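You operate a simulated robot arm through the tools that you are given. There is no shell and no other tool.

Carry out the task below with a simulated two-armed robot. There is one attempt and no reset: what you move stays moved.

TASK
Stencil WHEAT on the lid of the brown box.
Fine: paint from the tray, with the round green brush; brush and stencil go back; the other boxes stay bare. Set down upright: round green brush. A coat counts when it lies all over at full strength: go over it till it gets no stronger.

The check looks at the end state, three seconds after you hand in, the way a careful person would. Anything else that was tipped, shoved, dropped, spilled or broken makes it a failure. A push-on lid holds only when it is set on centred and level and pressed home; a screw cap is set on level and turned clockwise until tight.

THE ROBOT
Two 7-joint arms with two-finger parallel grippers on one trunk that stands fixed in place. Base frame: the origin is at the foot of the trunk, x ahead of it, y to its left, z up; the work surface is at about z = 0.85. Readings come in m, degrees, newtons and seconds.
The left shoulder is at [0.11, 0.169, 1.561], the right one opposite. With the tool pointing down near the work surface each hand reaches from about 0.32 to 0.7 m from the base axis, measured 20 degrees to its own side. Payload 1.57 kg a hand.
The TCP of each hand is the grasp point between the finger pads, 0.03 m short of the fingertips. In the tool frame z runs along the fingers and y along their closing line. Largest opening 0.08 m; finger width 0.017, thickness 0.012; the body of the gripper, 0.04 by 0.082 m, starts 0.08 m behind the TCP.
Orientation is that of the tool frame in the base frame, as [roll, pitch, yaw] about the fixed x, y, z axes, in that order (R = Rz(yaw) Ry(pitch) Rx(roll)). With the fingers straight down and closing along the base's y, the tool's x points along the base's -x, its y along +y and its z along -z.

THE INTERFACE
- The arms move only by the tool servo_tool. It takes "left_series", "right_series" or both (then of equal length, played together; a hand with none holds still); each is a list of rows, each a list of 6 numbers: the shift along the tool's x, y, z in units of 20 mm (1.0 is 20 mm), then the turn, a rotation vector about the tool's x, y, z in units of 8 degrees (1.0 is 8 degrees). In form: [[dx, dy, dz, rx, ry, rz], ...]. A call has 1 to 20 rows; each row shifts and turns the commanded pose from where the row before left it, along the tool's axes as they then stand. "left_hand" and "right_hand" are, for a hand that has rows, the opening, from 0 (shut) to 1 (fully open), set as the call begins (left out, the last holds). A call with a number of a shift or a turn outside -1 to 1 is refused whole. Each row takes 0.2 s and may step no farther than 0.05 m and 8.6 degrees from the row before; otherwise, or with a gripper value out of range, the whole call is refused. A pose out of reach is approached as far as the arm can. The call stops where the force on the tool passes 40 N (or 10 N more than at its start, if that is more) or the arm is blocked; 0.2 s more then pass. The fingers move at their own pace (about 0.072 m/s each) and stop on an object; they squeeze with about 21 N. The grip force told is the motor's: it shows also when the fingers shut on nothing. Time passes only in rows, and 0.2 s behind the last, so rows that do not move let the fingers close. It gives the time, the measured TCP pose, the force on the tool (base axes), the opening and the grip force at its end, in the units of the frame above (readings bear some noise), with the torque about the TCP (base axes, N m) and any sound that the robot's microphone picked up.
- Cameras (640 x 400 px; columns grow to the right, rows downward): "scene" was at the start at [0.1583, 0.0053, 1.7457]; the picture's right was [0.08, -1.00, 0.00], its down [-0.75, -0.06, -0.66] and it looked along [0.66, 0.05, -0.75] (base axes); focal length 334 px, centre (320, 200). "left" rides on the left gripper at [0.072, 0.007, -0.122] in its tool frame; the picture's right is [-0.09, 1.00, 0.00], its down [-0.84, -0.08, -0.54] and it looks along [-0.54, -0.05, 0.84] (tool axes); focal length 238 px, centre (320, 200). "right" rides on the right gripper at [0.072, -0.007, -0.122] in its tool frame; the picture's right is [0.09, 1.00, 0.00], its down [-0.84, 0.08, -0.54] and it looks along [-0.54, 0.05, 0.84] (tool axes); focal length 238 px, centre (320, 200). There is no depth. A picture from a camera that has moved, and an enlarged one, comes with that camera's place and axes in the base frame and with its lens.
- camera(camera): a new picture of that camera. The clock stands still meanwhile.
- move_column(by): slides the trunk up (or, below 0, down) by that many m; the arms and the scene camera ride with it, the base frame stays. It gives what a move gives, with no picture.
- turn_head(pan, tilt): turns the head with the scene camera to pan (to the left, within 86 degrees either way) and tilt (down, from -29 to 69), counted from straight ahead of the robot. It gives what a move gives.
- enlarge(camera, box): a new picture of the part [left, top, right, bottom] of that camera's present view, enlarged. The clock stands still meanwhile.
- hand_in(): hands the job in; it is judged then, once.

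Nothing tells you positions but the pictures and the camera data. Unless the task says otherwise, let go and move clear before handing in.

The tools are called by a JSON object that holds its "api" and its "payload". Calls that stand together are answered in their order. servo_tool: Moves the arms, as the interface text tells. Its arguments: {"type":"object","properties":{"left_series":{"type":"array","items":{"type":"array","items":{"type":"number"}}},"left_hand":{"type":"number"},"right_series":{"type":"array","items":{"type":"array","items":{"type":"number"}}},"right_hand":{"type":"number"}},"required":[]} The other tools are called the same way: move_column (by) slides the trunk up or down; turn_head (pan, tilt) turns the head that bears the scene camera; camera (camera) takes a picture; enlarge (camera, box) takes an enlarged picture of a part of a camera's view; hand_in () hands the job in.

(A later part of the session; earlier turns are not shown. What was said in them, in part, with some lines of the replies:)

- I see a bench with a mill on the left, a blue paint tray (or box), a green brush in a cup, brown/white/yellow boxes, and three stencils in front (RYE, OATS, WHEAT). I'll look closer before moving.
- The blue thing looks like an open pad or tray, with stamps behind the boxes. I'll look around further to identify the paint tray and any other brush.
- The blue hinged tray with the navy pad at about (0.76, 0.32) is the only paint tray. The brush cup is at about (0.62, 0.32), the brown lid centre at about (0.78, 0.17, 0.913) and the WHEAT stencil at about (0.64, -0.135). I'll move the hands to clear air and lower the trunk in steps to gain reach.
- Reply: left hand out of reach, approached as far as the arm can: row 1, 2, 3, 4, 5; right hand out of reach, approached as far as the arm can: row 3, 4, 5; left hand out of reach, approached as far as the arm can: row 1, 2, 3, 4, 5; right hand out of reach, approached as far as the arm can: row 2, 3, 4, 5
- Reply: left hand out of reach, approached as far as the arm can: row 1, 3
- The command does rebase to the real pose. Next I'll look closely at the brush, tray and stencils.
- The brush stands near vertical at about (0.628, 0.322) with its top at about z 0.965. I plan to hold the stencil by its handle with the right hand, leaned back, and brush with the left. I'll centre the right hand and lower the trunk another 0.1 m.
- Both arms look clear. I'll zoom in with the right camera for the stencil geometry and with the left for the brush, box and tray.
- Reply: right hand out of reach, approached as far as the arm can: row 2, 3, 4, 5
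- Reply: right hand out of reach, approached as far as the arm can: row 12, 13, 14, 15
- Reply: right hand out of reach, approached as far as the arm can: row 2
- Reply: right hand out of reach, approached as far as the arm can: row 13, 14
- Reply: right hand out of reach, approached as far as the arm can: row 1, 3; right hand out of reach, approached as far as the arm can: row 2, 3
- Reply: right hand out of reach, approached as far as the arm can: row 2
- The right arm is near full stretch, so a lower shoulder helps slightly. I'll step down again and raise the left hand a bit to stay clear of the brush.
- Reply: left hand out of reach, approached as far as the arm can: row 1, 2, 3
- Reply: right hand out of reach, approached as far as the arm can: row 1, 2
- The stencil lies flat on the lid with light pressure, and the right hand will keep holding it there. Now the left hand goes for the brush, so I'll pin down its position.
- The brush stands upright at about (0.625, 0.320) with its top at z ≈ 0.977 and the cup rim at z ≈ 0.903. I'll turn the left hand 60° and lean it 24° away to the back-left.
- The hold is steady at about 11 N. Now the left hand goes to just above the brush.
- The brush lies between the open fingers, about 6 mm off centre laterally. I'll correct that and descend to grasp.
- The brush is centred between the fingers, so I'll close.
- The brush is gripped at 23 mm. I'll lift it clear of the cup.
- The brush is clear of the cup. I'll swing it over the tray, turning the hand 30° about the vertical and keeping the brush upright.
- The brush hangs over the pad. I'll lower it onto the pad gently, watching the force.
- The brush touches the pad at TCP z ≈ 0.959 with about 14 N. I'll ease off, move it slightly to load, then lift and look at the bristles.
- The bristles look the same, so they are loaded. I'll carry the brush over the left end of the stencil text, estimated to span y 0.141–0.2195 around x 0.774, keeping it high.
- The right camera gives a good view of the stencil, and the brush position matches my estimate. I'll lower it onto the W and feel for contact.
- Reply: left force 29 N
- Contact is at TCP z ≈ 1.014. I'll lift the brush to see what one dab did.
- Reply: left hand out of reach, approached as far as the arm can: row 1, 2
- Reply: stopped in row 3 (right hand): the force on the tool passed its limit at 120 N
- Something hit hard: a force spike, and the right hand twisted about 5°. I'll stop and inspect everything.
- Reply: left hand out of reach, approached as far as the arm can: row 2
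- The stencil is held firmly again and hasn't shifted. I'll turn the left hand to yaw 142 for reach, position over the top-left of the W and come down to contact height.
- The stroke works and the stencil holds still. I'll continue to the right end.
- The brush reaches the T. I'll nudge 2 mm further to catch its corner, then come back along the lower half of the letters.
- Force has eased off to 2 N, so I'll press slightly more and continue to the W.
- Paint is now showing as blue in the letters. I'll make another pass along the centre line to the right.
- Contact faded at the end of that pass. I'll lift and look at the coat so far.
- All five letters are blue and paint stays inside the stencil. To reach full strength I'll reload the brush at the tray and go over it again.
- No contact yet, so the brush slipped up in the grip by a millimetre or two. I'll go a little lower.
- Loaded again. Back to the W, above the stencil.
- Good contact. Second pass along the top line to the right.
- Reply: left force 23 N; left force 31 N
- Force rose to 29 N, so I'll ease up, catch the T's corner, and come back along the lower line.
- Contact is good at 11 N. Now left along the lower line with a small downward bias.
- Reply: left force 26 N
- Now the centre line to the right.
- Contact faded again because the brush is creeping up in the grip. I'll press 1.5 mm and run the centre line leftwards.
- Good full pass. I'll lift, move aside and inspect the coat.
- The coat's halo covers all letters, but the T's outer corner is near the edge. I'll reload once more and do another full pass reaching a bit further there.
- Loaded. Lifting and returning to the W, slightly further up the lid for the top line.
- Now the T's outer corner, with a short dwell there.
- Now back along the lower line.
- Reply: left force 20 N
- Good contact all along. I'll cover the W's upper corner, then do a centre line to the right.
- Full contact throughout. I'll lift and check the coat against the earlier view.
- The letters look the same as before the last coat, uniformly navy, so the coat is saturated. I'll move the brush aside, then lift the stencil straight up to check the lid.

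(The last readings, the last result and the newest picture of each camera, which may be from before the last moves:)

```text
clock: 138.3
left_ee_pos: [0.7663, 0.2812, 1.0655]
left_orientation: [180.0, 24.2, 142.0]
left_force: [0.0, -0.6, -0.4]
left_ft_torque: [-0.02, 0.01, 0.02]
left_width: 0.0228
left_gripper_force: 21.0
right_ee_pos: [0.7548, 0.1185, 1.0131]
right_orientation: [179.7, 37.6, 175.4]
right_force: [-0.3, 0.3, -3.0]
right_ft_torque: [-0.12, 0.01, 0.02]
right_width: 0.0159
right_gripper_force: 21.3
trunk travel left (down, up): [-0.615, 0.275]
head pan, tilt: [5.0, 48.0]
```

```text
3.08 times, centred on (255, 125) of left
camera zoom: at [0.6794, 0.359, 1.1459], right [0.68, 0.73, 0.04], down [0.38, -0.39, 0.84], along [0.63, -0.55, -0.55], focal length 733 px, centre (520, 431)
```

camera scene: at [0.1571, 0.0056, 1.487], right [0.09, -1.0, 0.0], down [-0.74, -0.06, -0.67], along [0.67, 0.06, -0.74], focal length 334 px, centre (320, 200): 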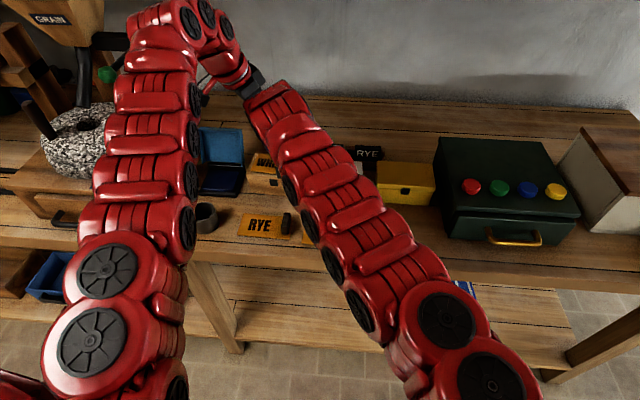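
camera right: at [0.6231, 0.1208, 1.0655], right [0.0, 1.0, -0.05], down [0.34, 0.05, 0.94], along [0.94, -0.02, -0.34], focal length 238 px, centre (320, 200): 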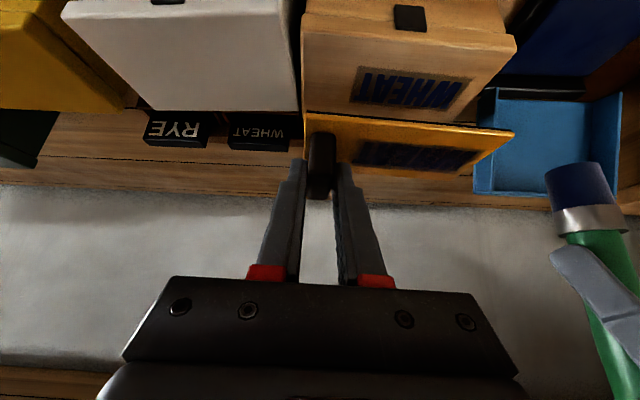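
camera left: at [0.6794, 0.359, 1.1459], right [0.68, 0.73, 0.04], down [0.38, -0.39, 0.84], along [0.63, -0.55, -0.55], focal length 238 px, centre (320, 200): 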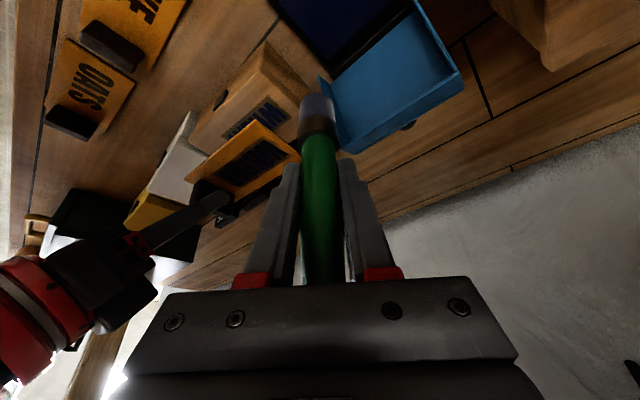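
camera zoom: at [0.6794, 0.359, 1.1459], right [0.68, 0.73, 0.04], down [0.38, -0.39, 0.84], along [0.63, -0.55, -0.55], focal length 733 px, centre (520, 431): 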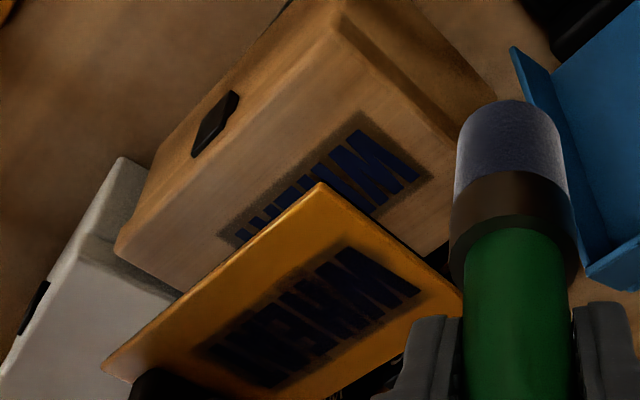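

The lid reads WHEAT in even, full navy with crisp edges. Next I'll return the brush, approaching the cup with the hand turned as at pick-up.

{"api": "servo_tool", "payload": {"left_series": [[0.841, -0.271, -0.166, 0, 0, 0], [0.841, -0.271, -0.166, 0, 0, 0], [0.841, -0.271, -0.166, 0, 0, 0], [0.841, -0.271, -0.166, 0, 0, 0], [0, 0, 0, 0.376, 0, 0.836], [0, 0, 0, 0.376, 0, 0.836], [0, 0, 0, 0.376, 0, 0.836], [0.731, -0.6575, 0.1925, 0, 0, 0], [0.731, -0.6575, 0.1925, 0, 0, 0], [0.731, -0.6575, 0.1925, 0, 0, 0], [0.731, -0.6575, 0.1925, 0, 0, 0], [0, 0, 0, 0, 0, 0]]}}

{"api": "camera", "payload": {"camera": "left"}}

{"api": "enlarge", "payload": {"camera": "scene", "box": [120, 100, 280, 250]}}

```text
clock: 140.9
left_ee_pos: [0.6308, 0.3211, 1.0103]
left_orientation: [-179.9, 24.2, 120.0]
left_force: [-0.4, -0.5, -1.1]
left_ft_torque: [-0.03, 0.02, 0.01]
left_width: 0.0226
left_gripper_force: 20.9
right_ee_pos: [0.7558, 0.1177, 1.0127]
right_orientation: [179.8, 37.8, 175.4]
right_force: [0.5, -0.3, -3.1]
right_ft_torque: [-0.11, 0.02, -0.01]
right_width: 0.0157
right_gripper_force: 20.9
trunk travel left (down, up): [-0.615, 0.275]
head pan, tilt: [5.0, 48.0]
```

```text
taken
camera left: at [0.5791, 0.4243, 1.091], right [0.9, 0.42, 0.04], down [0.2, -0.51, 0.84], along [0.37, -0.75, -0.55], focal length 238 px, centre (320, 200)
```

left: 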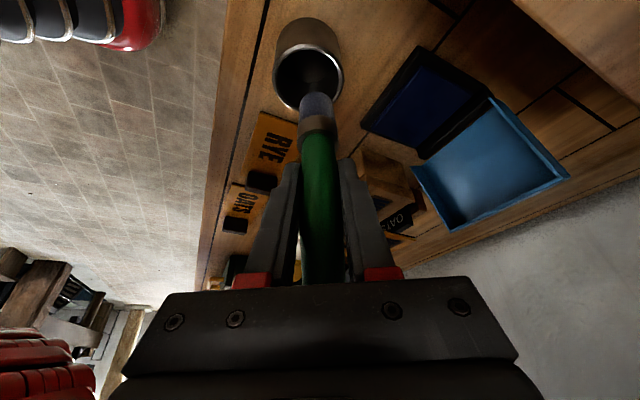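

```text
2.67 times, centred on (200, 175) of scene
camera zoom: at [0.16, 0.0059, 1.4866], right [0.09, -1.0, 0.0], down [-0.74, -0.06, -0.67], along [0.67, 0.06, -0.74], focal length 892 px, centre (640, 267)
```

zoom: 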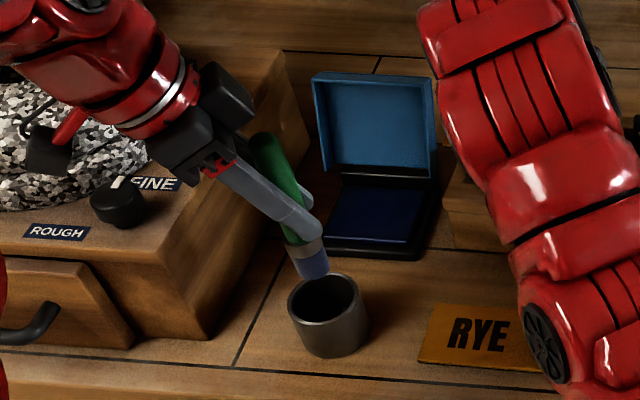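

The brush is over the cup, and I'll lower it gently, watching force.

{"api": "servo_tool", "payload": {"left_series": [[0.302, -0.14, 0.635, 0, 0, 0], [0.302, -0.14, 0.635, 0, 0, 0], [0.302, 0, 0.635, 0, 0, 0], [0.302, 0, 0.635, 0, 0, 0]]}}

{"api": "servo_tool", "payload": {"left_series": [[0.2, 0, 0.42, 0, 0, 0], [0.1, 0, 0.21, 0, 0, 0], [0, 0, 0, 0, 0, 0]]}}

{"api": "camera", "payload": {"camera": "left"}}

{"api": "enlarge", "payload": {"camera": "scene", "box": [120, 100, 280, 250]}}

```text
clock: 141.9
left_ee_pos: [0.6246, 0.3192, 0.9547]
left_orientation: [-179.9, 24.1, 119.9]
left_force: [-0.1, -0.3, -0.2]
left_ft_torque: [0.01, -0.01, 0.0]
left_width: 0.0226
left_gripper_force: 21.4
right_ee_pos: [0.7557, 0.1179, 1.0131]
right_orientation: [179.9, 37.7, 175.4]
right_force: [-0.2, -0.3, -2.9]
right_ft_torque: [-0.12, 0.04, 0.01]
right_width: 0.0159
right_gripper_force: 20.9
trunk travel left (down, up): [-0.615, 0.275]
head pan, tilt: [5.0, 48.0]
```

```text
clock: 142.7
left_ee_pos: [0.625, 0.3188, 0.9399]
left_orientation: [-179.8, 24.2, 119.9]
left_force: [0.5, -0.3, 0.2]
left_ft_torque: [-0.04, 0.0, 0.03]
left_width: 0.0224
left_gripper_force: 21.1
right_ee_pos: [0.7551, 0.1185, 1.0126]
right_orientation: [179.8, 37.8, 175.4]
right_force: [0.0, -0.3, -3.8]
right_ft_torque: [-0.15, 0.04, 0.01]
right_width: 0.0157
right_gripper_force: 21.2
trunk travel left (down, up): [-0.615, 0.275]
head pan, tilt: [5.0, 48.0]
```

```text
taken
camera left: at [0.573, 0.4223, 1.0216], right [0.9, 0.42, 0.04], down [0.2, -0.51, 0.84], along [0.37, -0.75, -0.55], focal length 238 px, centre (320, 200)
```

left: 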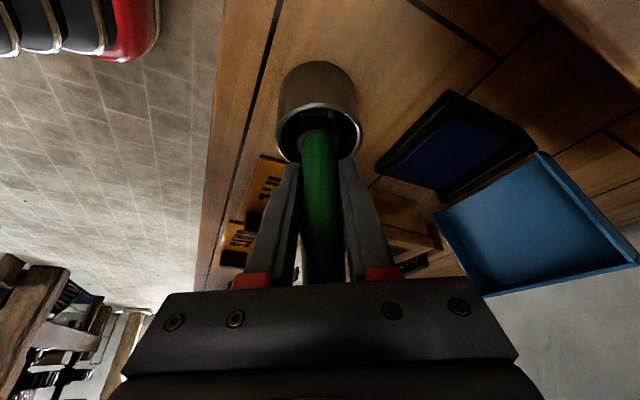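

```text
2.67 times, centred on (200, 175) of scene
camera zoom: at [0.1594, 0.0062, 1.4867], right [0.09, -1.0, 0.0], down [-0.74, -0.06, -0.67], along [0.67, 0.06, -0.74], focal length 892 px, centre (640, 267)
```

zoom: 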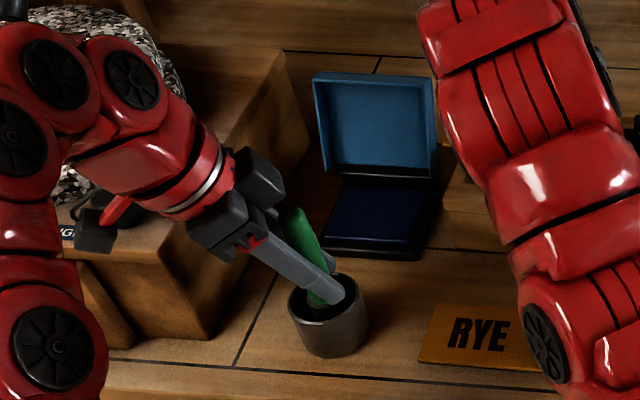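

{"api": "servo_tool", "payload": {"left_series": [[0.03, 0, 0.068, 0, 0, 0], [0, 0, 0, 0, 0, 0]]}}

{"api": "servo_tool", "payload": {"left_series": [[0.02, 0, 0.045, 0, 0, 0], [0, 0, 0, 0, 0, 0]]}}

{"api": "enlarge", "payload": {"camera": "left", "box": [260, 50, 380, 200]}}

```text
clock: 143.3
left_ee_pos: [0.6255, 0.318, 0.9391]
left_orientation: [-179.9, 24.2, 119.9]
left_force: [-0.4, 0.0, -0.6]
left_ft_torque: [0.01, -0.05, 0.04]
left_width: 0.0226
left_gripper_force: 21.4
right_ee_pos: [0.7559, 0.1189, 1.0133]
right_orientation: [179.7, 37.7, 175.3]
right_force: [-0.1, -0.3, -3.6]
right_ft_torque: [-0.08, 0.06, 0.04]
right_width: 0.0156
right_gripper_force: 20.5
trunk travel left (down, up): [-0.615, 0.275]
head pan, tilt: [5.0, 48.0]
```

```text
clock: 143.9
left_ee_pos: [0.6251, 0.3191, 0.9399]
left_orientation: [-180.0, 24.2, 120.1]
left_force: [0.3, 0.6, -1.1]
left_ft_torque: [0.01, 0.03, -0.01]
left_width: 0.0227
left_gripper_force: 20.7
right_ee_pos: [0.7553, 0.1181, 1.0137]
right_orientation: [179.8, 37.7, 175.4]
right_force: [0.0, -0.4, -2.5]
right_ft_torque: [-0.11, 0.05, 0.01]
right_width: 0.0158
right_gripper_force: 21.2
trunk travel left (down, up): [-0.615, 0.275]
head pan, tilt: [5.0, 48.0]
```

```text
2.67 times, centred on (320, 125) of left
camera zoom: at [0.5731, 0.4224, 1.0199], right [0.9, 0.42, 0.04], down [0.2, -0.51, 0.84], along [0.37, -0.75, -0.55], focal length 636 px, centre (320, 400)
```

zoom: 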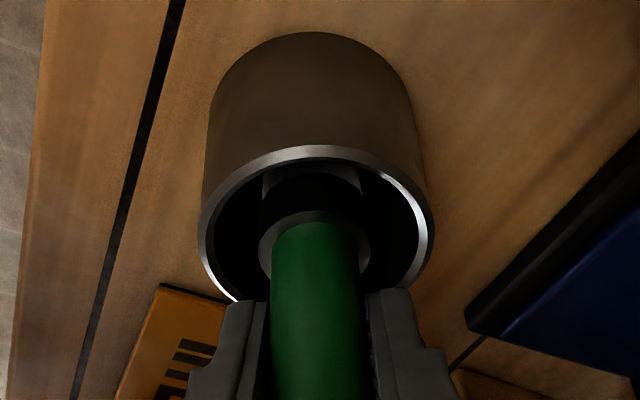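

{"api": "servo_tool", "payload": {"left_series": [[0.02, 0, 0.045, 0, 0, 0], [0, 0, 0, 0, 0, 0]]}}

{"api": "servo_tool", "payload": {"left_series": [[0.02, 0, 0.045, 0, 0, 0], [0, 0, 0, 0, 0, 0]]}}

```text
clock: 144.5
left_ee_pos: [0.6265, 0.3194, 0.9371]
left_orientation: [-180.0, 24.2, 120.0]
left_force: [0.1, -0.4, -0.5]
left_ft_torque: [-0.01, 0.0, 0.01]
left_width: 0.0225
left_gripper_force: 21.2
right_ee_pos: [0.7559, 0.1187, 1.0119]
right_orientation: [179.9, 37.7, 175.4]
right_force: [0.5, 0.1, -2.5]
right_ft_torque: [-0.11, 0.06, 0.01]
right_width: 0.0159
right_gripper_force: 20.6
trunk travel left (down, up): [-0.615, 0.275]
head pan, tilt: [5.0, 48.0]
```

```text
clock: 145.1
left_ee_pos: [0.6247, 0.3182, 0.9358]
left_orientation: [-179.9, 24.2, 120.0]
left_force: [-0.2, 0.4, -0.7]
left_ft_torque: [-0.02, -0.03, 0.01]
left_width: 0.0224
left_gripper_force: 20.7
right_ee_pos: [0.7571, 0.118, 1.0142]
right_orientation: [179.8, 37.7, 175.4]
right_force: [0.3, 0.7, -3.1]
right_ft_torque: [-0.12, 0.02, 0.02]
right_width: 0.0158
right_gripper_force: 21.4
trunk travel left (down, up): [-0.615, 0.275]
head pan, tilt: [5.0, 48.0]
```

{"api": "servo_tool", "payload": {"left_series": [[0.02, 0, 0.045, 0, 0, 0], [0, 0, 0, 0, 0, 0]]}}

{"api": "enlarge", "payload": {"camera": "left", "box": [260, 50, 380, 200]}}

{"api": "enlarge", "payload": {"camera": "scene", "box": [160, 160, 250, 250]}}

```text
clock: 145.7
left_ee_pos: [0.6249, 0.3196, 0.9349]
left_orientation: [179.9, 24.3, 120.0]
left_force: [-0.2, 0.0, 0.1]
left_ft_torque: [-0.03, 0.02, -0.03]
left_width: 0.0226
left_gripper_force: 21.1
right_ee_pos: [0.7558, 0.1176, 1.0126]
right_orientation: [179.8, 37.6, 175.3]
right_force: [0.6, 0.3, -2.6]
right_ft_torque: [-0.1, 0.03, -0.02]
right_width: 0.0159
right_gripper_force: 20.8
trunk travel left (down, up): [-0.615, 0.275]
head pan, tilt: [5.0, 48.0]
```

```text
2.67 times, centred on (320, 125) of left
camera zoom: at [0.5731, 0.4228, 1.0164], right [0.9, 0.42, 0.04], down [0.2, -0.51, 0.84], along [0.37, -0.75, -0.55], focal length 636 px, centre (320, 400)
```

zoom: 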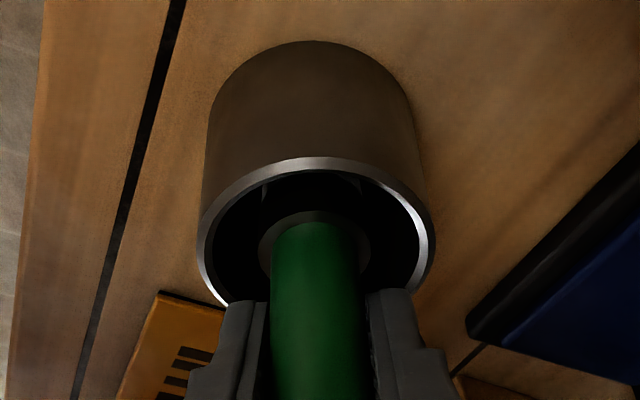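

```text
4.44 times, centred on (205, 205) of scene
camera zoom: at [0.1593, 0.0062, 1.4867], right [0.09, -1.0, 0.0], down [-0.74, -0.06, -0.67], along [0.67, 0.06, -0.74], focal length 1487 px, centre (831, 178)
```

zoom: 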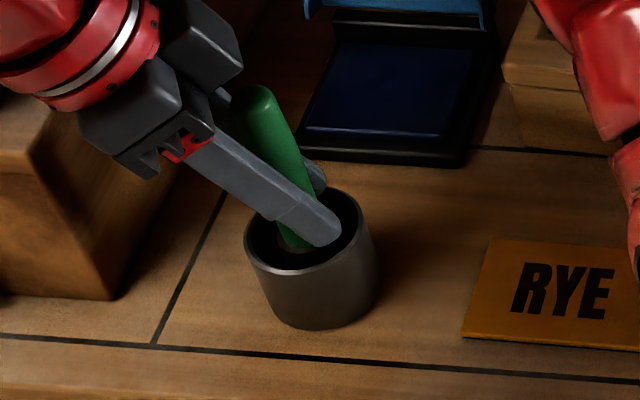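

{"api": "servo_tool", "payload": {"left_series": [[0.02, 0, 0.045, 0, 0, 0], [0, 0, 0, 0, 0, 0]]}}

{"api": "servo_tool", "payload": {"left_series": [[0.02, 0, 0.045, 0, 0, 0], [0, 0, 0, 0, 0, 0]]}}

```text
clock: 146.3
left_ee_pos: [0.6248, 0.3189, 0.9338]
left_orientation: [179.9, 24.2, 120.1]
left_force: [-0.5, 1.6, 6.2]
left_ft_torque: [0.1, 0.02, -0.01]
left_width: 0.0227
left_gripper_force: 21.3
right_ee_pos: [0.7553, 0.1188, 1.0143]
right_orientation: [179.8, 37.6, 175.5]
right_force: [-0.1, 0.2, -3.9]
right_ft_torque: [-0.15, 0.02, -0.02]
right_width: 0.0154
right_gripper_force: 21.1
trunk travel left (down, up): [-0.615, 0.275]
head pan, tilt: [5.0, 48.0]
```

```text
clock: 146.9
left_ee_pos: [0.6246, 0.3189, 0.9356]
left_orientation: [180.0, 24.3, 119.9]
left_force: [3.6, 2.8, 16.1]
left_ft_torque: [0.14, -0.18, 0.04]
left_width: 0.0227
left_gripper_force: 21.0
right_ee_pos: [0.7558, 0.118, 1.0159]
right_orientation: [179.7, 37.8, 175.3]
right_force: [0.6, 0.1, -2.3]
right_ft_torque: [-0.13, 0.04, 0.0]
right_width: 0.0154
right_gripper_force: 21.1
trunk travel left (down, up): [-0.615, 0.275]
head pan, tilt: [5.0, 48.0]
```

The brush bottom now touches the cup floor. I'll take off the preload, then open the fingers only slightly so they stay clear of the rim.

{"api": "servo_tool", "payload": {"left_series": [[-0.022, 0, -0.05, 0, 0, 0], [0, 0, 0, 0, 0, 0]]}}

{"api": "servo_tool", "payload": {"left_series": [[0, 0, 0, 0, 0, 0], [0, 0, 0, 0, 0, 0]], "left_hand": 0.33}}

{"api": "enlarge", "payload": {"camera": "left", "box": [240, 50, 400, 300]}}

{"api": "enlarge", "payload": {"camera": "scene", "box": [160, 160, 250, 250]}}

```text
clock: 147.5
left_ee_pos: [0.6242, 0.3184, 0.9338]
left_orientation: [-180.0, 24.1, 119.8]
left_force: [1.5, 0.3, 7.9]
left_ft_torque: [-0.05, -0.08, 0.01]
left_width: 0.0225
left_gripper_force: 20.6
right_ee_pos: [0.7556, 0.1186, 1.0143]
right_orientation: [179.7, 37.7, 175.5]
right_force: [0.4, -0.3, -4.4]
right_ft_torque: [-0.1, 0.06, 0.0]
right_width: 0.0158
right_gripper_force: 20.7
trunk travel left (down, up): [-0.615, 0.275]
head pan, tilt: [5.0, 48.0]
```

```text
clock: 148.1
left_ee_pos: [0.6249, 0.3199, 0.9349]
left_orientation: [-179.9, 24.2, 120.0]
left_force: [-0.1, -0.5, -0.7]
left_ft_torque: [-0.02, -0.02, 0.01]
left_width: 0.0264
left_gripper_force: 0.0
right_ee_pos: [0.7555, 0.1183, 1.0133]
right_orientation: [179.8, 37.7, 175.4]
right_force: [-0.4, -0.6, -3.1]
right_ft_torque: [-0.15, 0.05, 0.01]
right_width: 0.0158
right_gripper_force: 21.5
trunk travel left (down, up): [-0.615, 0.275]
head pan, tilt: [5.0, 48.0]
```

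```text
1.60 times, centred on (320, 175) of left
camera zoom: at [0.573, 0.4227, 1.0157], right [0.9, 0.42, 0.04], down [0.2, -0.51, 0.84], along [0.37, -0.75, -0.55], focal length 381 px, centre (320, 240)
```

zoom: 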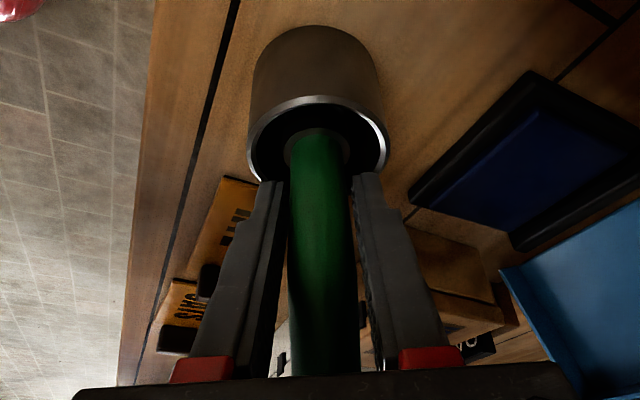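

```text
4.44 times, centred on (205, 205) of scene
camera zoom: at [0.1592, 0.0061, 1.4867], right [0.09, -1.0, 0.0], down [-0.74, -0.06, -0.67], along [0.67, 0.06, -0.74], focal length 1487 px, centre (831, 178)
```

zoom: 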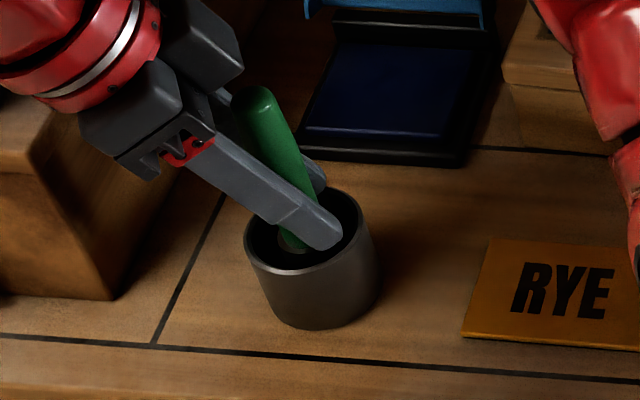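

The brush stands by itself. I'll lift 20 mm, then open wider and rise clear.

{"api": "servo_tool", "payload": {"left_series": [[-0.205, 0, -0.456, 0, 0, 0], [-0.205, 0, -0.456, 0, 0, 0], [0, 0, 0, 0, 0, 0]]}}

{"api": "servo_tool", "payload": {"left_series": [[0, 0, 0, 0, 0, 0], [0, 0, 0, 0, 0, 0], [-0.336, 0, -0.671, 0, 0, 0], [-0.336, 0, -0.671, 0, 0, 0], [-0.336, 0, -0.671, 0, 0, 0], [-0.336, 0, -0.671, 0, 0, 0]], "left_hand": 0.7}}

{"api": "camera", "payload": {"camera": "left"}}

{"api": "enlarge", "payload": {"camera": "scene", "box": [120, 100, 280, 250]}}

```text
clock: 148.9
left_ee_pos: [0.625, 0.3192, 0.9536]
left_orientation: [-179.9, 24.2, 120.1]
left_force: [-0.1, -0.6, -0.1]
left_ft_torque: [-0.01, 0.03, 0.02]
left_width: 0.0265
left_gripper_force: 0.1
right_ee_pos: [0.7556, 0.1187, 1.0133]
right_orientation: [179.8, 37.7, 175.5]
right_force: [0.3, 0.0, -3.4]
right_ft_torque: [-0.1, 0.04, 0.0]
right_width: 0.0156
right_gripper_force: 20.4
trunk travel left (down, up): [-0.615, 0.275]
head pan, tilt: [5.0, 48.0]
```

```text
clock: 150.3
left_ee_pos: [0.6262, 0.3171, 1.0144]
left_orientation: [-179.9, 24.2, 120.1]
left_force: [-0.9, -0.9, -0.5]
left_ft_torque: [-0.04, 0.01, -0.03]
left_width: 0.0559
left_gripper_force: 0.0
right_ee_pos: [0.7553, 0.1182, 1.0144]
right_orientation: [179.8, 37.6, 175.4]
right_force: [-0.1, 0.1, -2.9]
right_ft_torque: [-0.06, 0.07, 0.0]
right_width: 0.0157
right_gripper_force: 21.1
trunk travel left (down, up): [-0.615, 0.275]
head pan, tilt: [5.0, 48.0]
```

```text
taken
camera left: at [0.5745, 0.4212, 1.095], right [0.9, 0.42, 0.04], down [0.2, -0.51, 0.84], along [0.37, -0.75, -0.55], focal length 238 px, centre (320, 200)
```

left: 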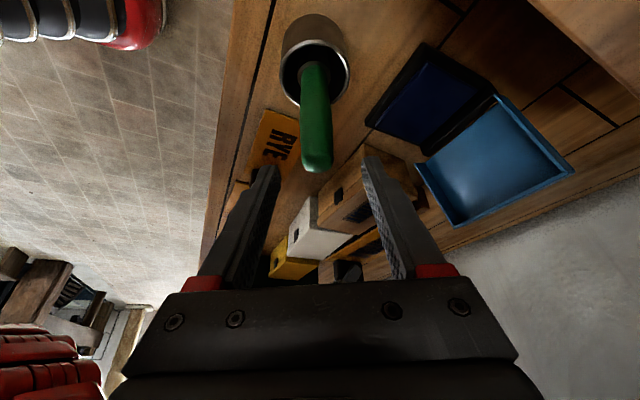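

```text
2.67 times, centred on (200, 175) of scene
camera zoom: at [0.159, 0.006, 1.4868], right [0.09, -1.0, 0.0], down [-0.74, -0.06, -0.67], along [0.67, 0.06, -0.74], focal length 892 px, centre (640, 267)
```

zoom: 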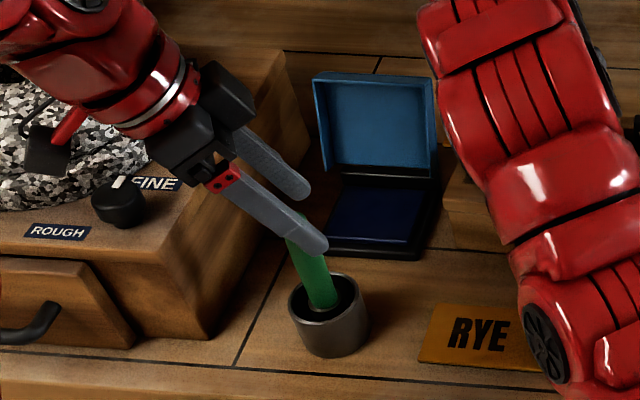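

The brush stands upright in its cup. I'll move the left hand up and away and return it to vertical.

{"api": "servo_tool", "payload": {"left_series": [[-0.378, 0.5575, -0.515, 0, 0, 0], [-0.378, 0.5575, -0.515, 0, 0, 0], [-0.378, 0.5575, -0.515, 0, 0, 0], [-0.378, 0.5575, -0.515, 0, 0, 0], [0, 0, 0, 0, 1, 0], [0, 0, 0, 0, 1, 0], [0, 0, 0, 0, 1, 0], [0, 0, 0, 0, 0, -0.9375], [0, 0, 0, 0, 0, -0.9375], [0, 0, 0, 0, 0, -0.9375], [0, 0, 0, 0, 0, -0.9375], [0, 0, 0, 0, 0, -0.9375], [0, 0, 0, 0, 0, -0.9375], [0, 0, 0, 0, 0, -0.9375], [0, 0, 0, 0, 0, -0.9375]]}}

{"api": "camera", "payload": {"camera": "left"}}

```text
clock: 153.5
left_ee_pos: [0.6703, 0.3307, 1.0641]
left_orientation: [-179.7, 0.0, -180.0]
left_force: [0.3, -0.1, 0.2]
left_ft_torque: [0.02, -0.03, 0.0]
left_width: 0.0562
left_gripper_force: 0.0
right_ee_pos: [0.7554, 0.1182, 1.0134]
right_orientation: [179.7, 37.6, 175.3]
right_force: [0.3, 0.0, -2.4]
right_ft_torque: [-0.11, 0.03, -0.02]
right_width: 0.0155
right_gripper_force: 21.2
trunk travel left (down, up): [-0.615, 0.275]
head pan, tilt: [5.0, 48.0]
```

```text
taken
camera left: at [0.5983, 0.3373, 1.1853], right [0.09, 1.0, 0.0], down [0.84, -0.07, 0.54], along [0.54, -0.05, -0.84], focal length 238 px, centre (320, 200)
```

left: 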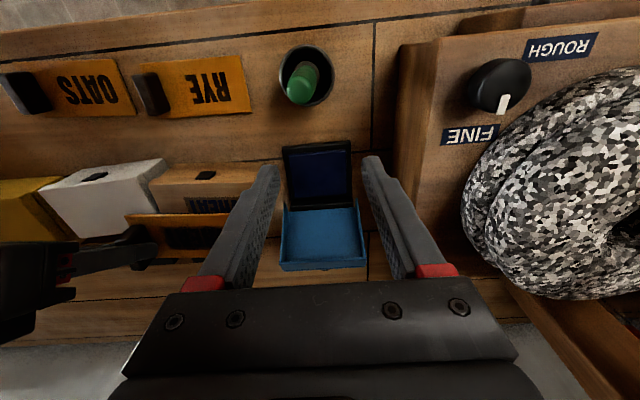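

All fine. I'll carry the stencil home by raising the trunk in steps, letting the right hand sink back each time so it stays just above the boxes.

{"api": "move_column", "payload": {"by": 0.1}}

{"api": "servo_tool", "payload": {"right_series": [[0.6115, 0, 0.791, 0, 0, 0], [0.6115, 0, 0.791, 0, 0, 0], [0.6115, 0, 0.791, 0, 0, 0]]}}

{"api": "move_column", "payload": {"by": 0.1}}

{"api": "camera", "payload": {"camera": "right"}}

{"api": "camera", "payload": {"camera": "scene"}}

```text
clock: 154.8
left_ee_pos: [0.6706, 0.3301, 1.1648]
left_orientation: [-179.9, 0.1, 180.0]
left_force: [0.5, -0.2, -0.3]
left_ft_torque: [-0.02, 0.06, 0.0]
left_width: 0.0558
left_gripper_force: 0.1
right_ee_pos: [0.7566, 0.1189, 1.1132]
right_orientation: [179.8, 37.6, 175.5]
right_force: [0.5, 0.3, -2.9]
right_ft_torque: [-0.1, 0.06, -0.01]
right_width: 0.0156
right_gripper_force: 20.4
trunk travel left (down, up): [-0.715, 0.175]
head pan, tilt: [5.0, 48.0]
```

```text
clock: 155.7
left_ee_pos: [0.6706, 0.3293, 1.1651]
left_orientation: [-179.8, 0.2, -180.0]
left_force: [0.0, 1.2, -0.5]
left_ft_torque: [0.01, 0.0, -0.01]
left_width: 0.0561
left_gripper_force: 0.0
right_ee_pos: [0.7568, 0.1182, 1.0529]
right_orientation: [179.8, 37.7, 175.3]
right_force: [-0.2, -0.7, -3.2]
right_ft_torque: [-0.1, 0.06, -0.01]
right_width: 0.0157
right_gripper_force: 20.9
trunk travel left (down, up): [-0.715, 0.175]
head pan, tilt: [5.0, 48.0]
```

```text
clock: 157.0
left_ee_pos: [0.6705, 0.3293, 1.2635]
left_orientation: [-179.9, 0.0, 180.0]
left_force: [-0.8, -0.2, -0.2]
left_ft_torque: [0.01, -0.04, 0.0]
left_width: 0.0562
left_gripper_force: 0.0
right_ee_pos: [0.7561, 0.1179, 1.1528]
right_orientation: [179.8, 37.7, 175.3]
right_force: [0.3, -0.3, -3.7]
right_ft_torque: [-0.14, 0.05, 0.02]
right_width: 0.0156
right_gripper_force: 20.8
trunk travel left (down, up): [-0.815, 0.075]
head pan, tilt: [5.0, 48.0]
```

```text
taken
camera right: at [0.6239, 0.1203, 1.2046], right [0.01, 1.0, -0.05], down [0.34, 0.05, 0.94], along [0.94, -0.02, -0.34], focal length 238 px, centre (320, 200)
```

right: 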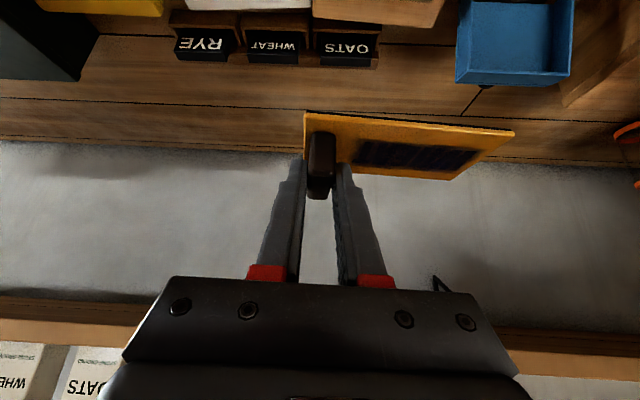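

```text
taken
camera scene: at [0.1597, 0.0063, 1.6866], right [0.09, -1.0, 0.0], down [-0.74, -0.06, -0.67], along [0.67, 0.06, -0.74], focal length 334 px, centre (320, 200)
```

scene: 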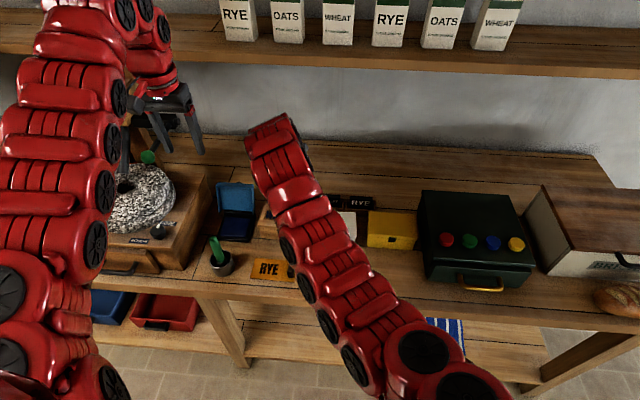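

{"api": "servo_tool", "payload": {"right_series": [[0.6115, 0, 0.791, 0, 0, 0], [0.6115, 0, 0.791, 0, 0, 0], [0.6115, 0, 0.791, 0, 0, 0], [0.6115, 0, 0.791, 0, 0, 0], [0.6115, 0, 0.791, 0, 0, 0], [0.0425, -0.991, -0.033, 0, 0, 0], [0.0425, -0.991, -0.033, 0, 0, 0], [0.0425, -0.991, -0.033, 0, 0, 0], [0.0425, -0.991, -0.033, 0, 0, 0], [0.0425, -0.991, -0.033, 0, 0, 0], [0.0425, -0.991, -0.033, 0, 0, 0]]}}

{"api": "move_column", "payload": {"by": 0.07}}

```text
clock: 159.4
left_ee_pos: [0.6706, 0.3299, 1.2648]
left_orientation: [-179.9, -0.1, -180.0]
left_force: [-0.7, 0.3, 0.6]
left_ft_torque: [0.01, -0.01, -0.01]
left_width: 0.0559
left_gripper_force: 0.1
right_ee_pos: [0.7401, 0.0001, 1.0516]
right_orientation: [179.9, 37.7, 175.4]
right_force: [-0.1, -0.1, -3.6]
right_ft_torque: [-0.12, 0.03, 0.01]
right_width: 0.0156
right_gripper_force: 21.1
trunk travel left (down, up): [-0.815, 0.075]
head pan, tilt: [5.0, 48.0]
```

```text
clock: 160.5
left_ee_pos: [0.6708, 0.3302, 1.3348]
left_orientation: [-179.8, 0.1, 180.0]
left_force: [0.8, 0.3, 0.5]
left_ft_torque: [0.0, 0.03, 0.0]
left_width: 0.0561
left_gripper_force: 0.0
right_ee_pos: [0.7398, 0.0011, 1.1229]
right_orientation: [179.8, 37.8, 175.4]
right_force: [0.2, -0.1, -2.7]
right_ft_torque: [-0.13, 0.06, 0.0]
right_width: 0.0157
right_gripper_force: 21.0
trunk travel left (down, up): [-0.885, 0.005]
head pan, tilt: [5.0, 48.0]
```

Next I'll sink back and move right, to above and beyond the WHEAT stencil's home.

{"api": "servo_tool", "payload": {"right_series": [[0.6115, 0, 0.791, 0, 0, 0], [0.6115, 0, 0.791, 0, 0, 0], [0.6115, 0, 0.791, 0, 0, 0], [0.6115, 0, 0.791, 0, 0, 0], [-0.038, -0.904, 0.029, 0, 0, 0], [-0.038, -0.904, 0.029, 0, 0, 0], [-0.038, -0.904, 0.029, 0, 0, 0], [-0.038, -0.904, 0.029, 0, 0, 0], [-0.038, -0.904, 0.029, 0, 0, 0], [-0.038, -0.904, 0.029, 0, 0, 0], [-0.038, -0.904, 0.029, 0, 0, 0], [-0.038, -0.904, 0.029, 0, 0, 0], [-0.038, -0.904, 0.029, 0, 0, 0], [-0.038, -0.904, 0.029, 0, 0, 0]]}}

{"api": "camera", "payload": {"camera": "right"}}

{"api": "camera", "payload": {"camera": "scene"}}

```text
clock: 163.5
left_ee_pos: [0.6707, 0.3299, 1.3352]
left_orientation: [-179.8, 0.1, -180.0]
left_force: [0.3, 0.0, -0.3]
left_ft_torque: [0.03, 0.04, 0.0]
left_width: 0.0559
left_gripper_force: 0.1
right_ee_pos: [0.7362, -0.1811, 1.04]
right_orientation: [179.7, 37.8, 175.2]
right_force: [-0.2, -0.3, -2.8]
right_ft_torque: [-0.14, 0.06, 0.0]
right_width: 0.0158
right_gripper_force: 21.2
trunk travel left (down, up): [-0.885, 0.005]
head pan, tilt: [5.0, 48.0]
```

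```text
taken
camera right: at [0.604, -0.1793, 1.093], right [0.0, 1.0, -0.05], down [0.34, 0.05, 0.94], along [0.94, -0.02, -0.33], focal length 238 px, centre (320, 200)
```

right: 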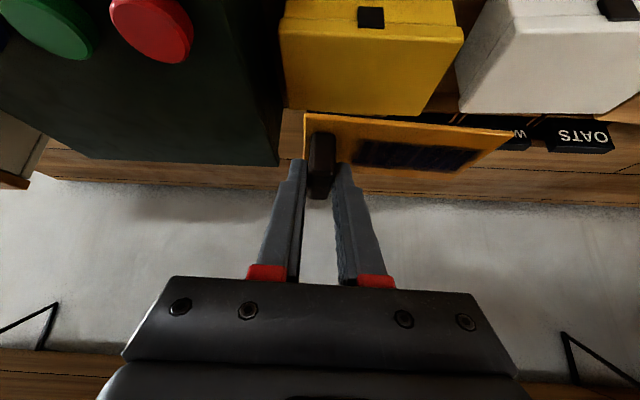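

```text
taken
camera scene: at [0.1595, 0.0051, 1.7567], right [0.09, -1.0, 0.0], down [-0.74, -0.06, -0.67], along [0.67, 0.06, -0.74], focal length 334 px, centre (320, 200)
```

scene: 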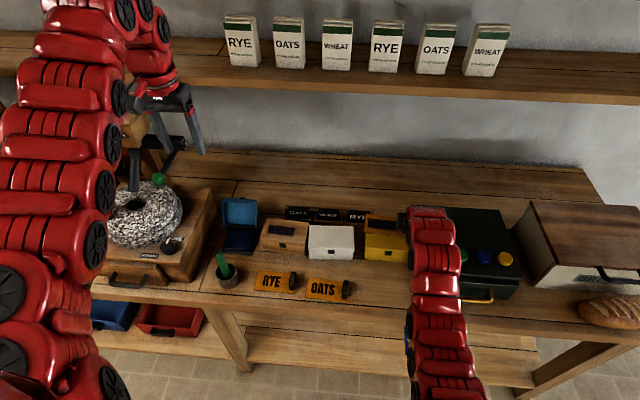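

Now diagonally down and back toward the home spot, stopping about 8 mm above the bench.

{"api": "servo_tool", "payload": {"right_series": [[0.9075, -0.0475, 0.2105, 0, 0, 0], [0.9075, -0.0475, 0.2105, 0, 0, 0], [0.9075, -0.0475, 0.2105, 0, 0, 0], [0.9075, -0.0475, 0.2105, 0, 0, 0], [0.9075, -0.0475, 0.2105, 0, 0, 0], [0.9075, -0.0475, 0.2105, 0, 0, 0], [0.9075, -0.0475, 0.2105, 0, 0, 0]]}}

{"api": "camera", "payload": {"camera": "scene"}}

{"api": "camera", "payload": {"camera": "right"}}

```text
clock: 165.1
left_ee_pos: [0.6691, 0.3292, 1.3342]
left_orientation: [-179.7, 0.0, -180.0]
left_force: [0.6, 0.1, 0.0]
left_ft_torque: [0.02, 0.02, 0.01]
left_width: 0.0561
left_gripper_force: 0.0
right_ee_pos: [0.6528, -0.1796, 0.9424]
right_orientation: [179.9, 37.7, 175.5]
right_force: [-0.6, -0.1, -3.6]
right_ft_torque: [-0.13, 0.05, 0.0]
right_width: 0.0159
right_gripper_force: 20.7
trunk travel left (down, up): [-0.885, 0.005]
head pan, tilt: [5.0, 48.0]
```

```text
taken
camera scene: at [0.1588, 0.0058, 1.7568], right [0.09, -1.0, 0.0], down [-0.74, -0.06, -0.67], along [0.67, 0.06, -0.74], focal length 334 px, centre (320, 200)
```

scene: 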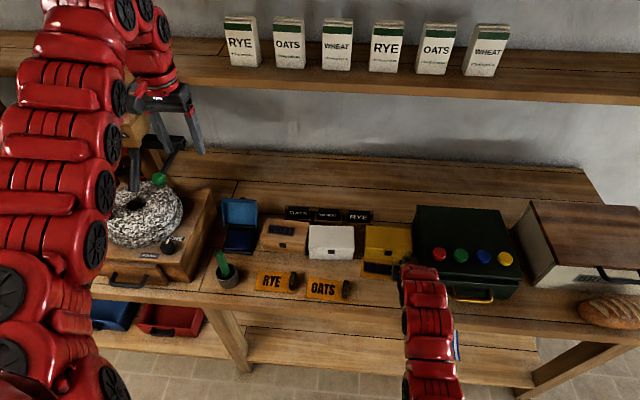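

```text
taken
camera right: at [0.5201, -0.1772, 0.9942], right [0.01, 1.0, -0.05], down [0.34, 0.05, 0.94], along [0.94, -0.02, -0.33], focal length 238 px, centre (320, 200)
```

right: 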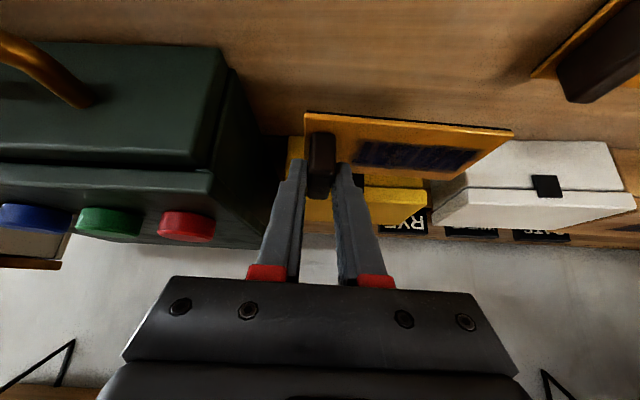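

{"api": "servo_tool", "payload": {"right_series": [[0.933, -0.07, 0.263, 0, 0, 0], [0.933, -0.07, 0.263, 0, 0, 0], [0.933, -0.07, 0.263, 0, 0, 0], [0, 0, 0, 0, 0, 0]]}}

{"api": "servo_tool", "payload": {"right_series": [[0.0918, 0, 0.1187, 0, 0, 0], [0, 0, 0, 0, 0, 0]]}}

{"api": "camera", "payload": {"camera": "right"}}

```text
clock: 166.1
left_ee_pos: [0.6707, 0.3295, 1.3344]
left_orientation: [-179.8, 0.0, -179.9]
left_force: [0.4, 0.1, -1.5]
left_ft_torque: [-0.02, -0.02, 0.01]
left_width: 0.056
left_gripper_force: 0.1
right_ee_pos: [0.6169, -0.1803, 0.8949]
right_orientation: [179.8, 37.7, 175.5]
right_force: [0.2, -0.1, -2.6]
right_ft_torque: [-0.09, 0.04, -0.01]
right_width: 0.0158
right_gripper_force: 21.4
trunk travel left (down, up): [-0.885, 0.005]
head pan, tilt: [5.0, 48.0]
```

```text
clock: 166.7
left_ee_pos: [0.671, 0.3305, 1.3339]
left_orientation: [-179.8, 0.1, 179.9]
left_force: [-0.2, -0.4, 0.3]
left_ft_torque: [-0.02, 0.02, 0.02]
left_width: 0.0556
left_gripper_force: 0.1
right_ee_pos: [0.6185, -0.1802, 0.892]
right_orientation: [179.8, 37.7, 175.4]
right_force: [0.2, 0.2, -3.5]
right_ft_torque: [-0.13, 0.06, 0.02]
right_width: 0.016
right_gripper_force: 20.8
trunk travel left (down, up): [-0.885, 0.005]
head pan, tilt: [5.0, 48.0]
```

```text
taken
camera right: at [0.4854, -0.1782, 0.9445], right [0.01, 1.0, -0.05], down [0.34, 0.05, 0.94], along [0.94, -0.02, -0.34], focal length 238 px, centre (320, 200)
```

right: 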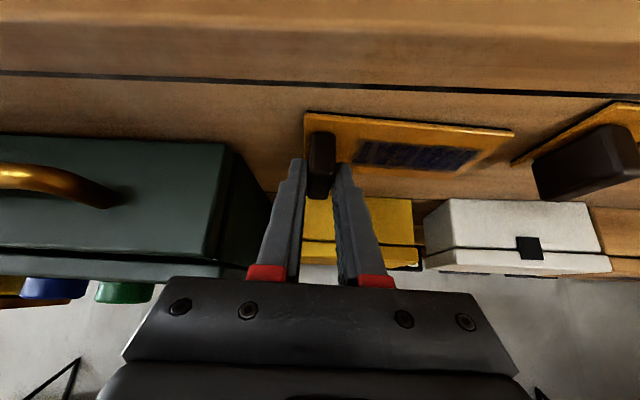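

Just above the bench. I'll lower in millimetre steps until it takes the weight.

{"api": "servo_tool", "payload": {"right_series": [[0.0306, 0, 0.0396, 0, 0, 0], [0.0306, 0, 0.0396, 0, 0, 0], [0, 0, 0, 0, 0, 0]]}}

{"api": "servo_tool", "payload": {"right_series": [[0.0306, 0, 0.0396, 0, 0, 0], [0, 0, 0, 0, 0, 0]]}}

```text
clock: 167.5
left_ee_pos: [0.6691, 0.3299, 1.3349]
left_orientation: [-179.8, 0.1, 180.0]
left_force: [-0.2, 0.2, -0.2]
left_ft_torque: [-0.03, 0.0, 0.0]
left_width: 0.0558
left_gripper_force: 0.0
right_ee_pos: [0.6172, -0.1807, 0.8909]
right_orientation: [179.8, 37.9, 175.3]
right_force: [-0.1, -0.6, 5.9]
right_ft_torque: [-0.05, 0.24, 0.04]
right_width: 0.0157
right_gripper_force: 21.7
trunk travel left (down, up): [-0.885, 0.005]
head pan, tilt: [5.0, 48.0]
```

```text
clock: 168.1
left_ee_pos: [0.669, 0.3303, 1.3353]
left_orientation: [-179.7, 0.1, 179.9]
left_force: [0.2, -0.3, -0.7]
left_ft_torque: [-0.01, -0.02, 0.05]
left_width: 0.0559
left_gripper_force: 0.0
right_ee_pos: [0.6183, -0.1804, 0.891]
right_orientation: [179.8, 38.0, 175.5]
right_force: [1.1, -2.0, 13.4]
right_ft_torque: [-0.04, 0.2, 0.03]
right_width: 0.0159
right_gripper_force: 20.9
trunk travel left (down, up): [-0.885, 0.005]
head pan, tilt: [5.0, 48.0]
```

It rests on the bench. I'll ease off, release, and check.

{"api": "servo_tool", "payload": {"right_series": [[-0.0306, 0, -0.0396, 0, 0, 0], [0, 0, 0, 0, 0, 0]]}}

{"api": "servo_tool", "payload": {"right_series": [[0, 0, 0, 0, 0, 0], [0, 0, 0, 0, 0, 0], [0, 0, 0, 0, 0, 0]], "right_hand": 0.45}}

{"api": "camera", "payload": {"camera": "right"}}

```text
clock: 168.7
left_ee_pos: [0.6698, 0.3299, 1.3361]
left_orientation: [-179.9, 0.0, 180.0]
left_force: [-0.9, 0.3, -0.1]
left_ft_torque: [-0.03, 0.01, 0.01]
left_width: 0.056
left_gripper_force: 0.0
right_ee_pos: [0.6191, -0.1802, 0.8932]
right_orientation: [179.8, 37.7, 175.5]
right_force: [4.1, 0.4, 11.1]
right_ft_torque: [-0.08, -0.71, 0.06]
right_width: 0.0157
right_gripper_force: 21.2
trunk travel left (down, up): [-0.885, 0.005]
head pan, tilt: [5.0, 48.0]
```

```text
clock: 169.5
left_ee_pos: [0.6699, 0.3289, 1.3344]
left_orientation: [-179.8, 0.1, -179.9]
left_force: [0.5, 0.3, -0.1]
left_ft_torque: [0.03, 0.02, -0.02]
left_width: 0.0559
left_gripper_force: 0.1
right_ee_pos: [0.6172, -0.1805, 0.8911]
right_orientation: [179.8, 37.7, 175.3]
right_force: [0.2, -0.7, -0.7]
right_ft_torque: [-0.01, 0.0, 0.05]
right_width: 0.0358
right_gripper_force: 0.2
trunk travel left (down, up): [-0.885, 0.005]
head pan, tilt: [5.0, 48.0]
```

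```text
taken
camera right: at [0.4854, -0.1788, 0.9426], right [0.01, 1.0, -0.05], down [0.34, 0.05, 0.94], along [0.94, -0.02, -0.34], focal length 238 px, centre (320, 200)
```

right: 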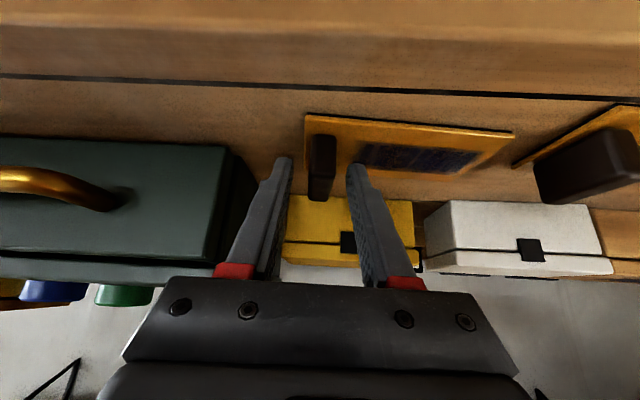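

Released. I'll retreat up and forward, clear of the handle.

{"api": "servo_tool", "payload": {"right_series": [[-0.5, 0.03, -0.25, 0, 0, 0], [-0.9, 0.05, -0.25, 0, 0, 0], [-0.9, 0.05, -0.25, 0, 0, 0], [-0.9, 0.05, -0.25, 0, 0, 0], [-0.9, 0.05, -0.25, 0, 0, 0], [-0.9, 0.05, -0.25, 0, 0, 0], [-0.9, 0.05, -0.25, 0, 0, 0], [-0.9, 0.05, -0.25, 0, 0, 0]]}}

{"api": "servo_tool", "payload": {"right_series": [[0, 0, -0.5, 0, 1, 0], [0, 0, -0.5, 0, 1, 0], [0, 0, -0.5, 0, 1, 0], [0, 0, -0.5, 0, 1, 0], [0, 0, -0.5, 0, 0.7, 0], [0, 0, -1, 0, 0, 0], [0, 0, -1, 0, 0, 0], [0, 0, -1, 0, 0, 0], [0, 0, -1, 0, 0, 0]]}}

{"api": "camera", "payload": {"camera": "scene"}}

{"api": "enlarge", "payload": {"camera": "scene", "box": [200, 180, 430, 310]}}

```text
clock: 171.3
left_ee_pos: [0.6707, 0.329, 1.334]
left_orientation: [-179.8, 0.0, 180.0]
left_force: [-0.2, 0.2, -0.6]
left_ft_torque: [-0.02, 0.01, 0.0]
left_width: 0.0561
left_gripper_force: 0.0
right_ee_pos: [0.7014, -0.1799, 1.0054]
right_orientation: [179.7, 37.5, 175.4]
right_force: [0.3, -0.1, 0.6]
right_ft_torque: [-0.01, -0.02, 0.02]
right_width: 0.0358
right_gripper_force: 0.0
trunk travel left (down, up): [-0.885, 0.005]
head pan, tilt: [5.0, 48.0]
```

```text
clock: 173.3
left_ee_pos: [0.6697, 0.3316, 1.335]
left_orientation: [-179.8, 0.1, 180.0]
left_force: [0.5, 0.4, 0.8]
left_ft_torque: [-0.02, -0.05, 0.0]
left_width: 0.056
left_gripper_force: 0.1
right_ee_pos: [0.6828, -0.1767, 1.1319]
right_orientation: [179.8, 0.1, 175.7]
right_force: [0.1, 0.0, -1.0]
right_ft_torque: [0.0, 0.02, -0.01]
right_width: 0.0362
right_gripper_force: 0.0
trunk travel left (down, up): [-0.885, 0.005]
head pan, tilt: [5.0, 48.0]
```

```text
taken
camera scene: at [0.1582, 0.0079, 1.7568], right [0.09, -1.0, 0.0], down [-0.74, -0.07, -0.67], along [0.67, 0.06, -0.74], focal length 334 px, centre (320, 200)
```

scene: 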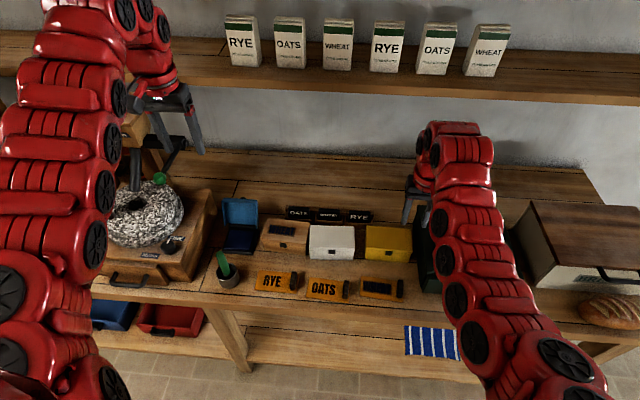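

```text
2.78 times, centred on (315, 245) of scene
camera zoom: at [0.1582, 0.0079, 1.7568], right [0.09, -1.0, 0.0], down [-0.74, -0.07, -0.67], along [0.67, 0.06, -0.74], focal length 931 px, centre (334, 75)
```

zoom: 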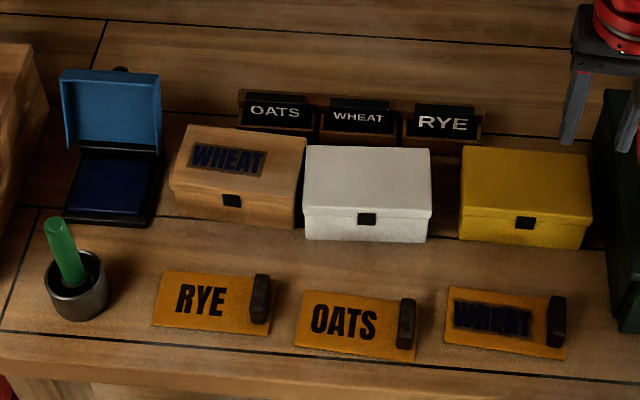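

Everything is back in place and the lid reads WHEAT. I'll do a last close check of the print and the brush.

{"api": "enlarge", "payload": {"camera": "scene", "box": [255, 215, 315, 260]}}

{"api": "enlarge", "payload": {"camera": "scene", "box": [200, 190, 270, 300]}}

{"api": "enlarge", "payload": {"camera": "left", "box": [120, 60, 360, 220]}}

```text
8.89 times, centred on (285, 238) of scene
camera zoom: at [0.1582, 0.0079, 1.7568], right [0.09, -1.0, 0.0], down [-0.74, -0.07, -0.67], along [0.67, 0.06, -0.74], focal length 2973 px, centre (631, -133)
```

zoom: 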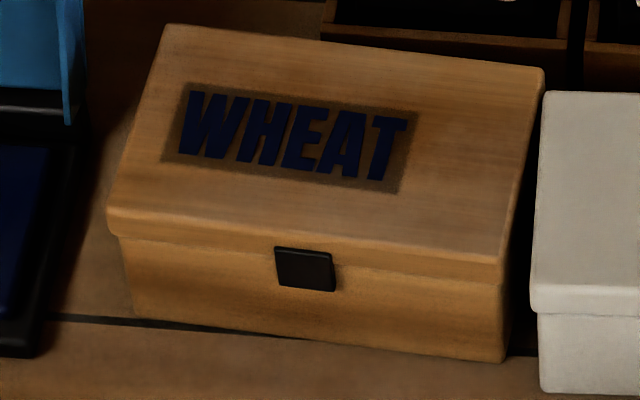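

```text
3.64 times, centred on (235, 245) of scene
camera zoom: at [0.1582, 0.0079, 1.7568], right [0.09, -1.0, 0.0], down [-0.74, -0.07, -0.67], along [0.67, 0.06, -0.74], focal length 1216 px, centre (629, 36)
```

zoom: 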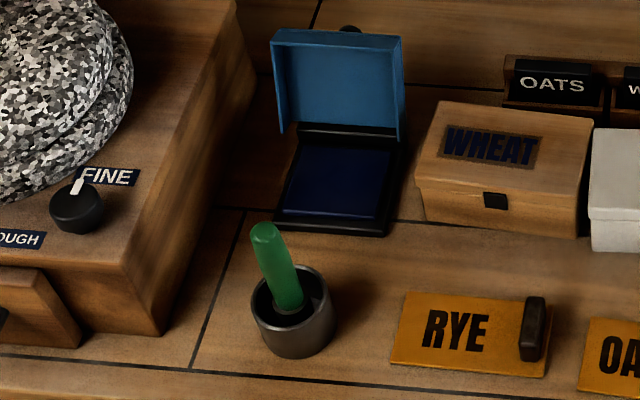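

```text
2.50 times, centred on (240, 140) of left
camera zoom: at [0.5973, 0.3391, 1.4555], right [0.09, 1.0, 0.0], down [0.84, -0.08, 0.54], along [0.54, -0.05, -0.84], focal length 596 px, centre (520, 350)
```

zoom: 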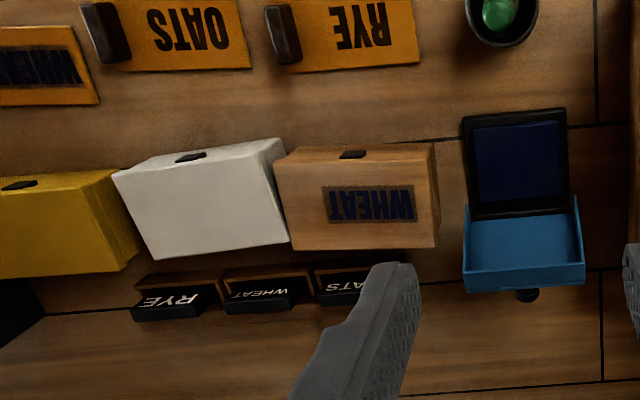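

The print is even and legible. The brush stands upright in its cup, the stencil lies in its place, the other boxes are bare and both hands are clear, so I'm handing in.

{"api": "hand_in", "payload": {}}

```text
The job is handed in.
```

The brown box's lid now reads WHEAT in an even navy coat, and I've handed the job in; the tool gave no verdict.

- **Coat:** I loaded the round green brush from the tray three times. I went over the letters until another pass made them no darker.
- **Print:** The letters came out crisp. A faint darker rectangle surrounds them on the lid. I took it to be how the print is drawn, but I couldn't confirm that.
- **Position:** The word sits left of centre on the lid, because the stencil's handle takes up its right end.
- **Brush and stencil:** The brush is back in its cup, standing upright. The WHEAT stencil is back in its spot, with paint still on its face.
- **Everything else:** The white and yellow boxes are bare, and nothing looked shifted in the last pictures. Both hands had let go and moved clear.

Partway through, the right hand jolted with a brief 120 N force spike while I was changing its grip on the stencil over the lid. The box and stencil showed no damage and had moved by no more than about 2 mm, so I carried on.
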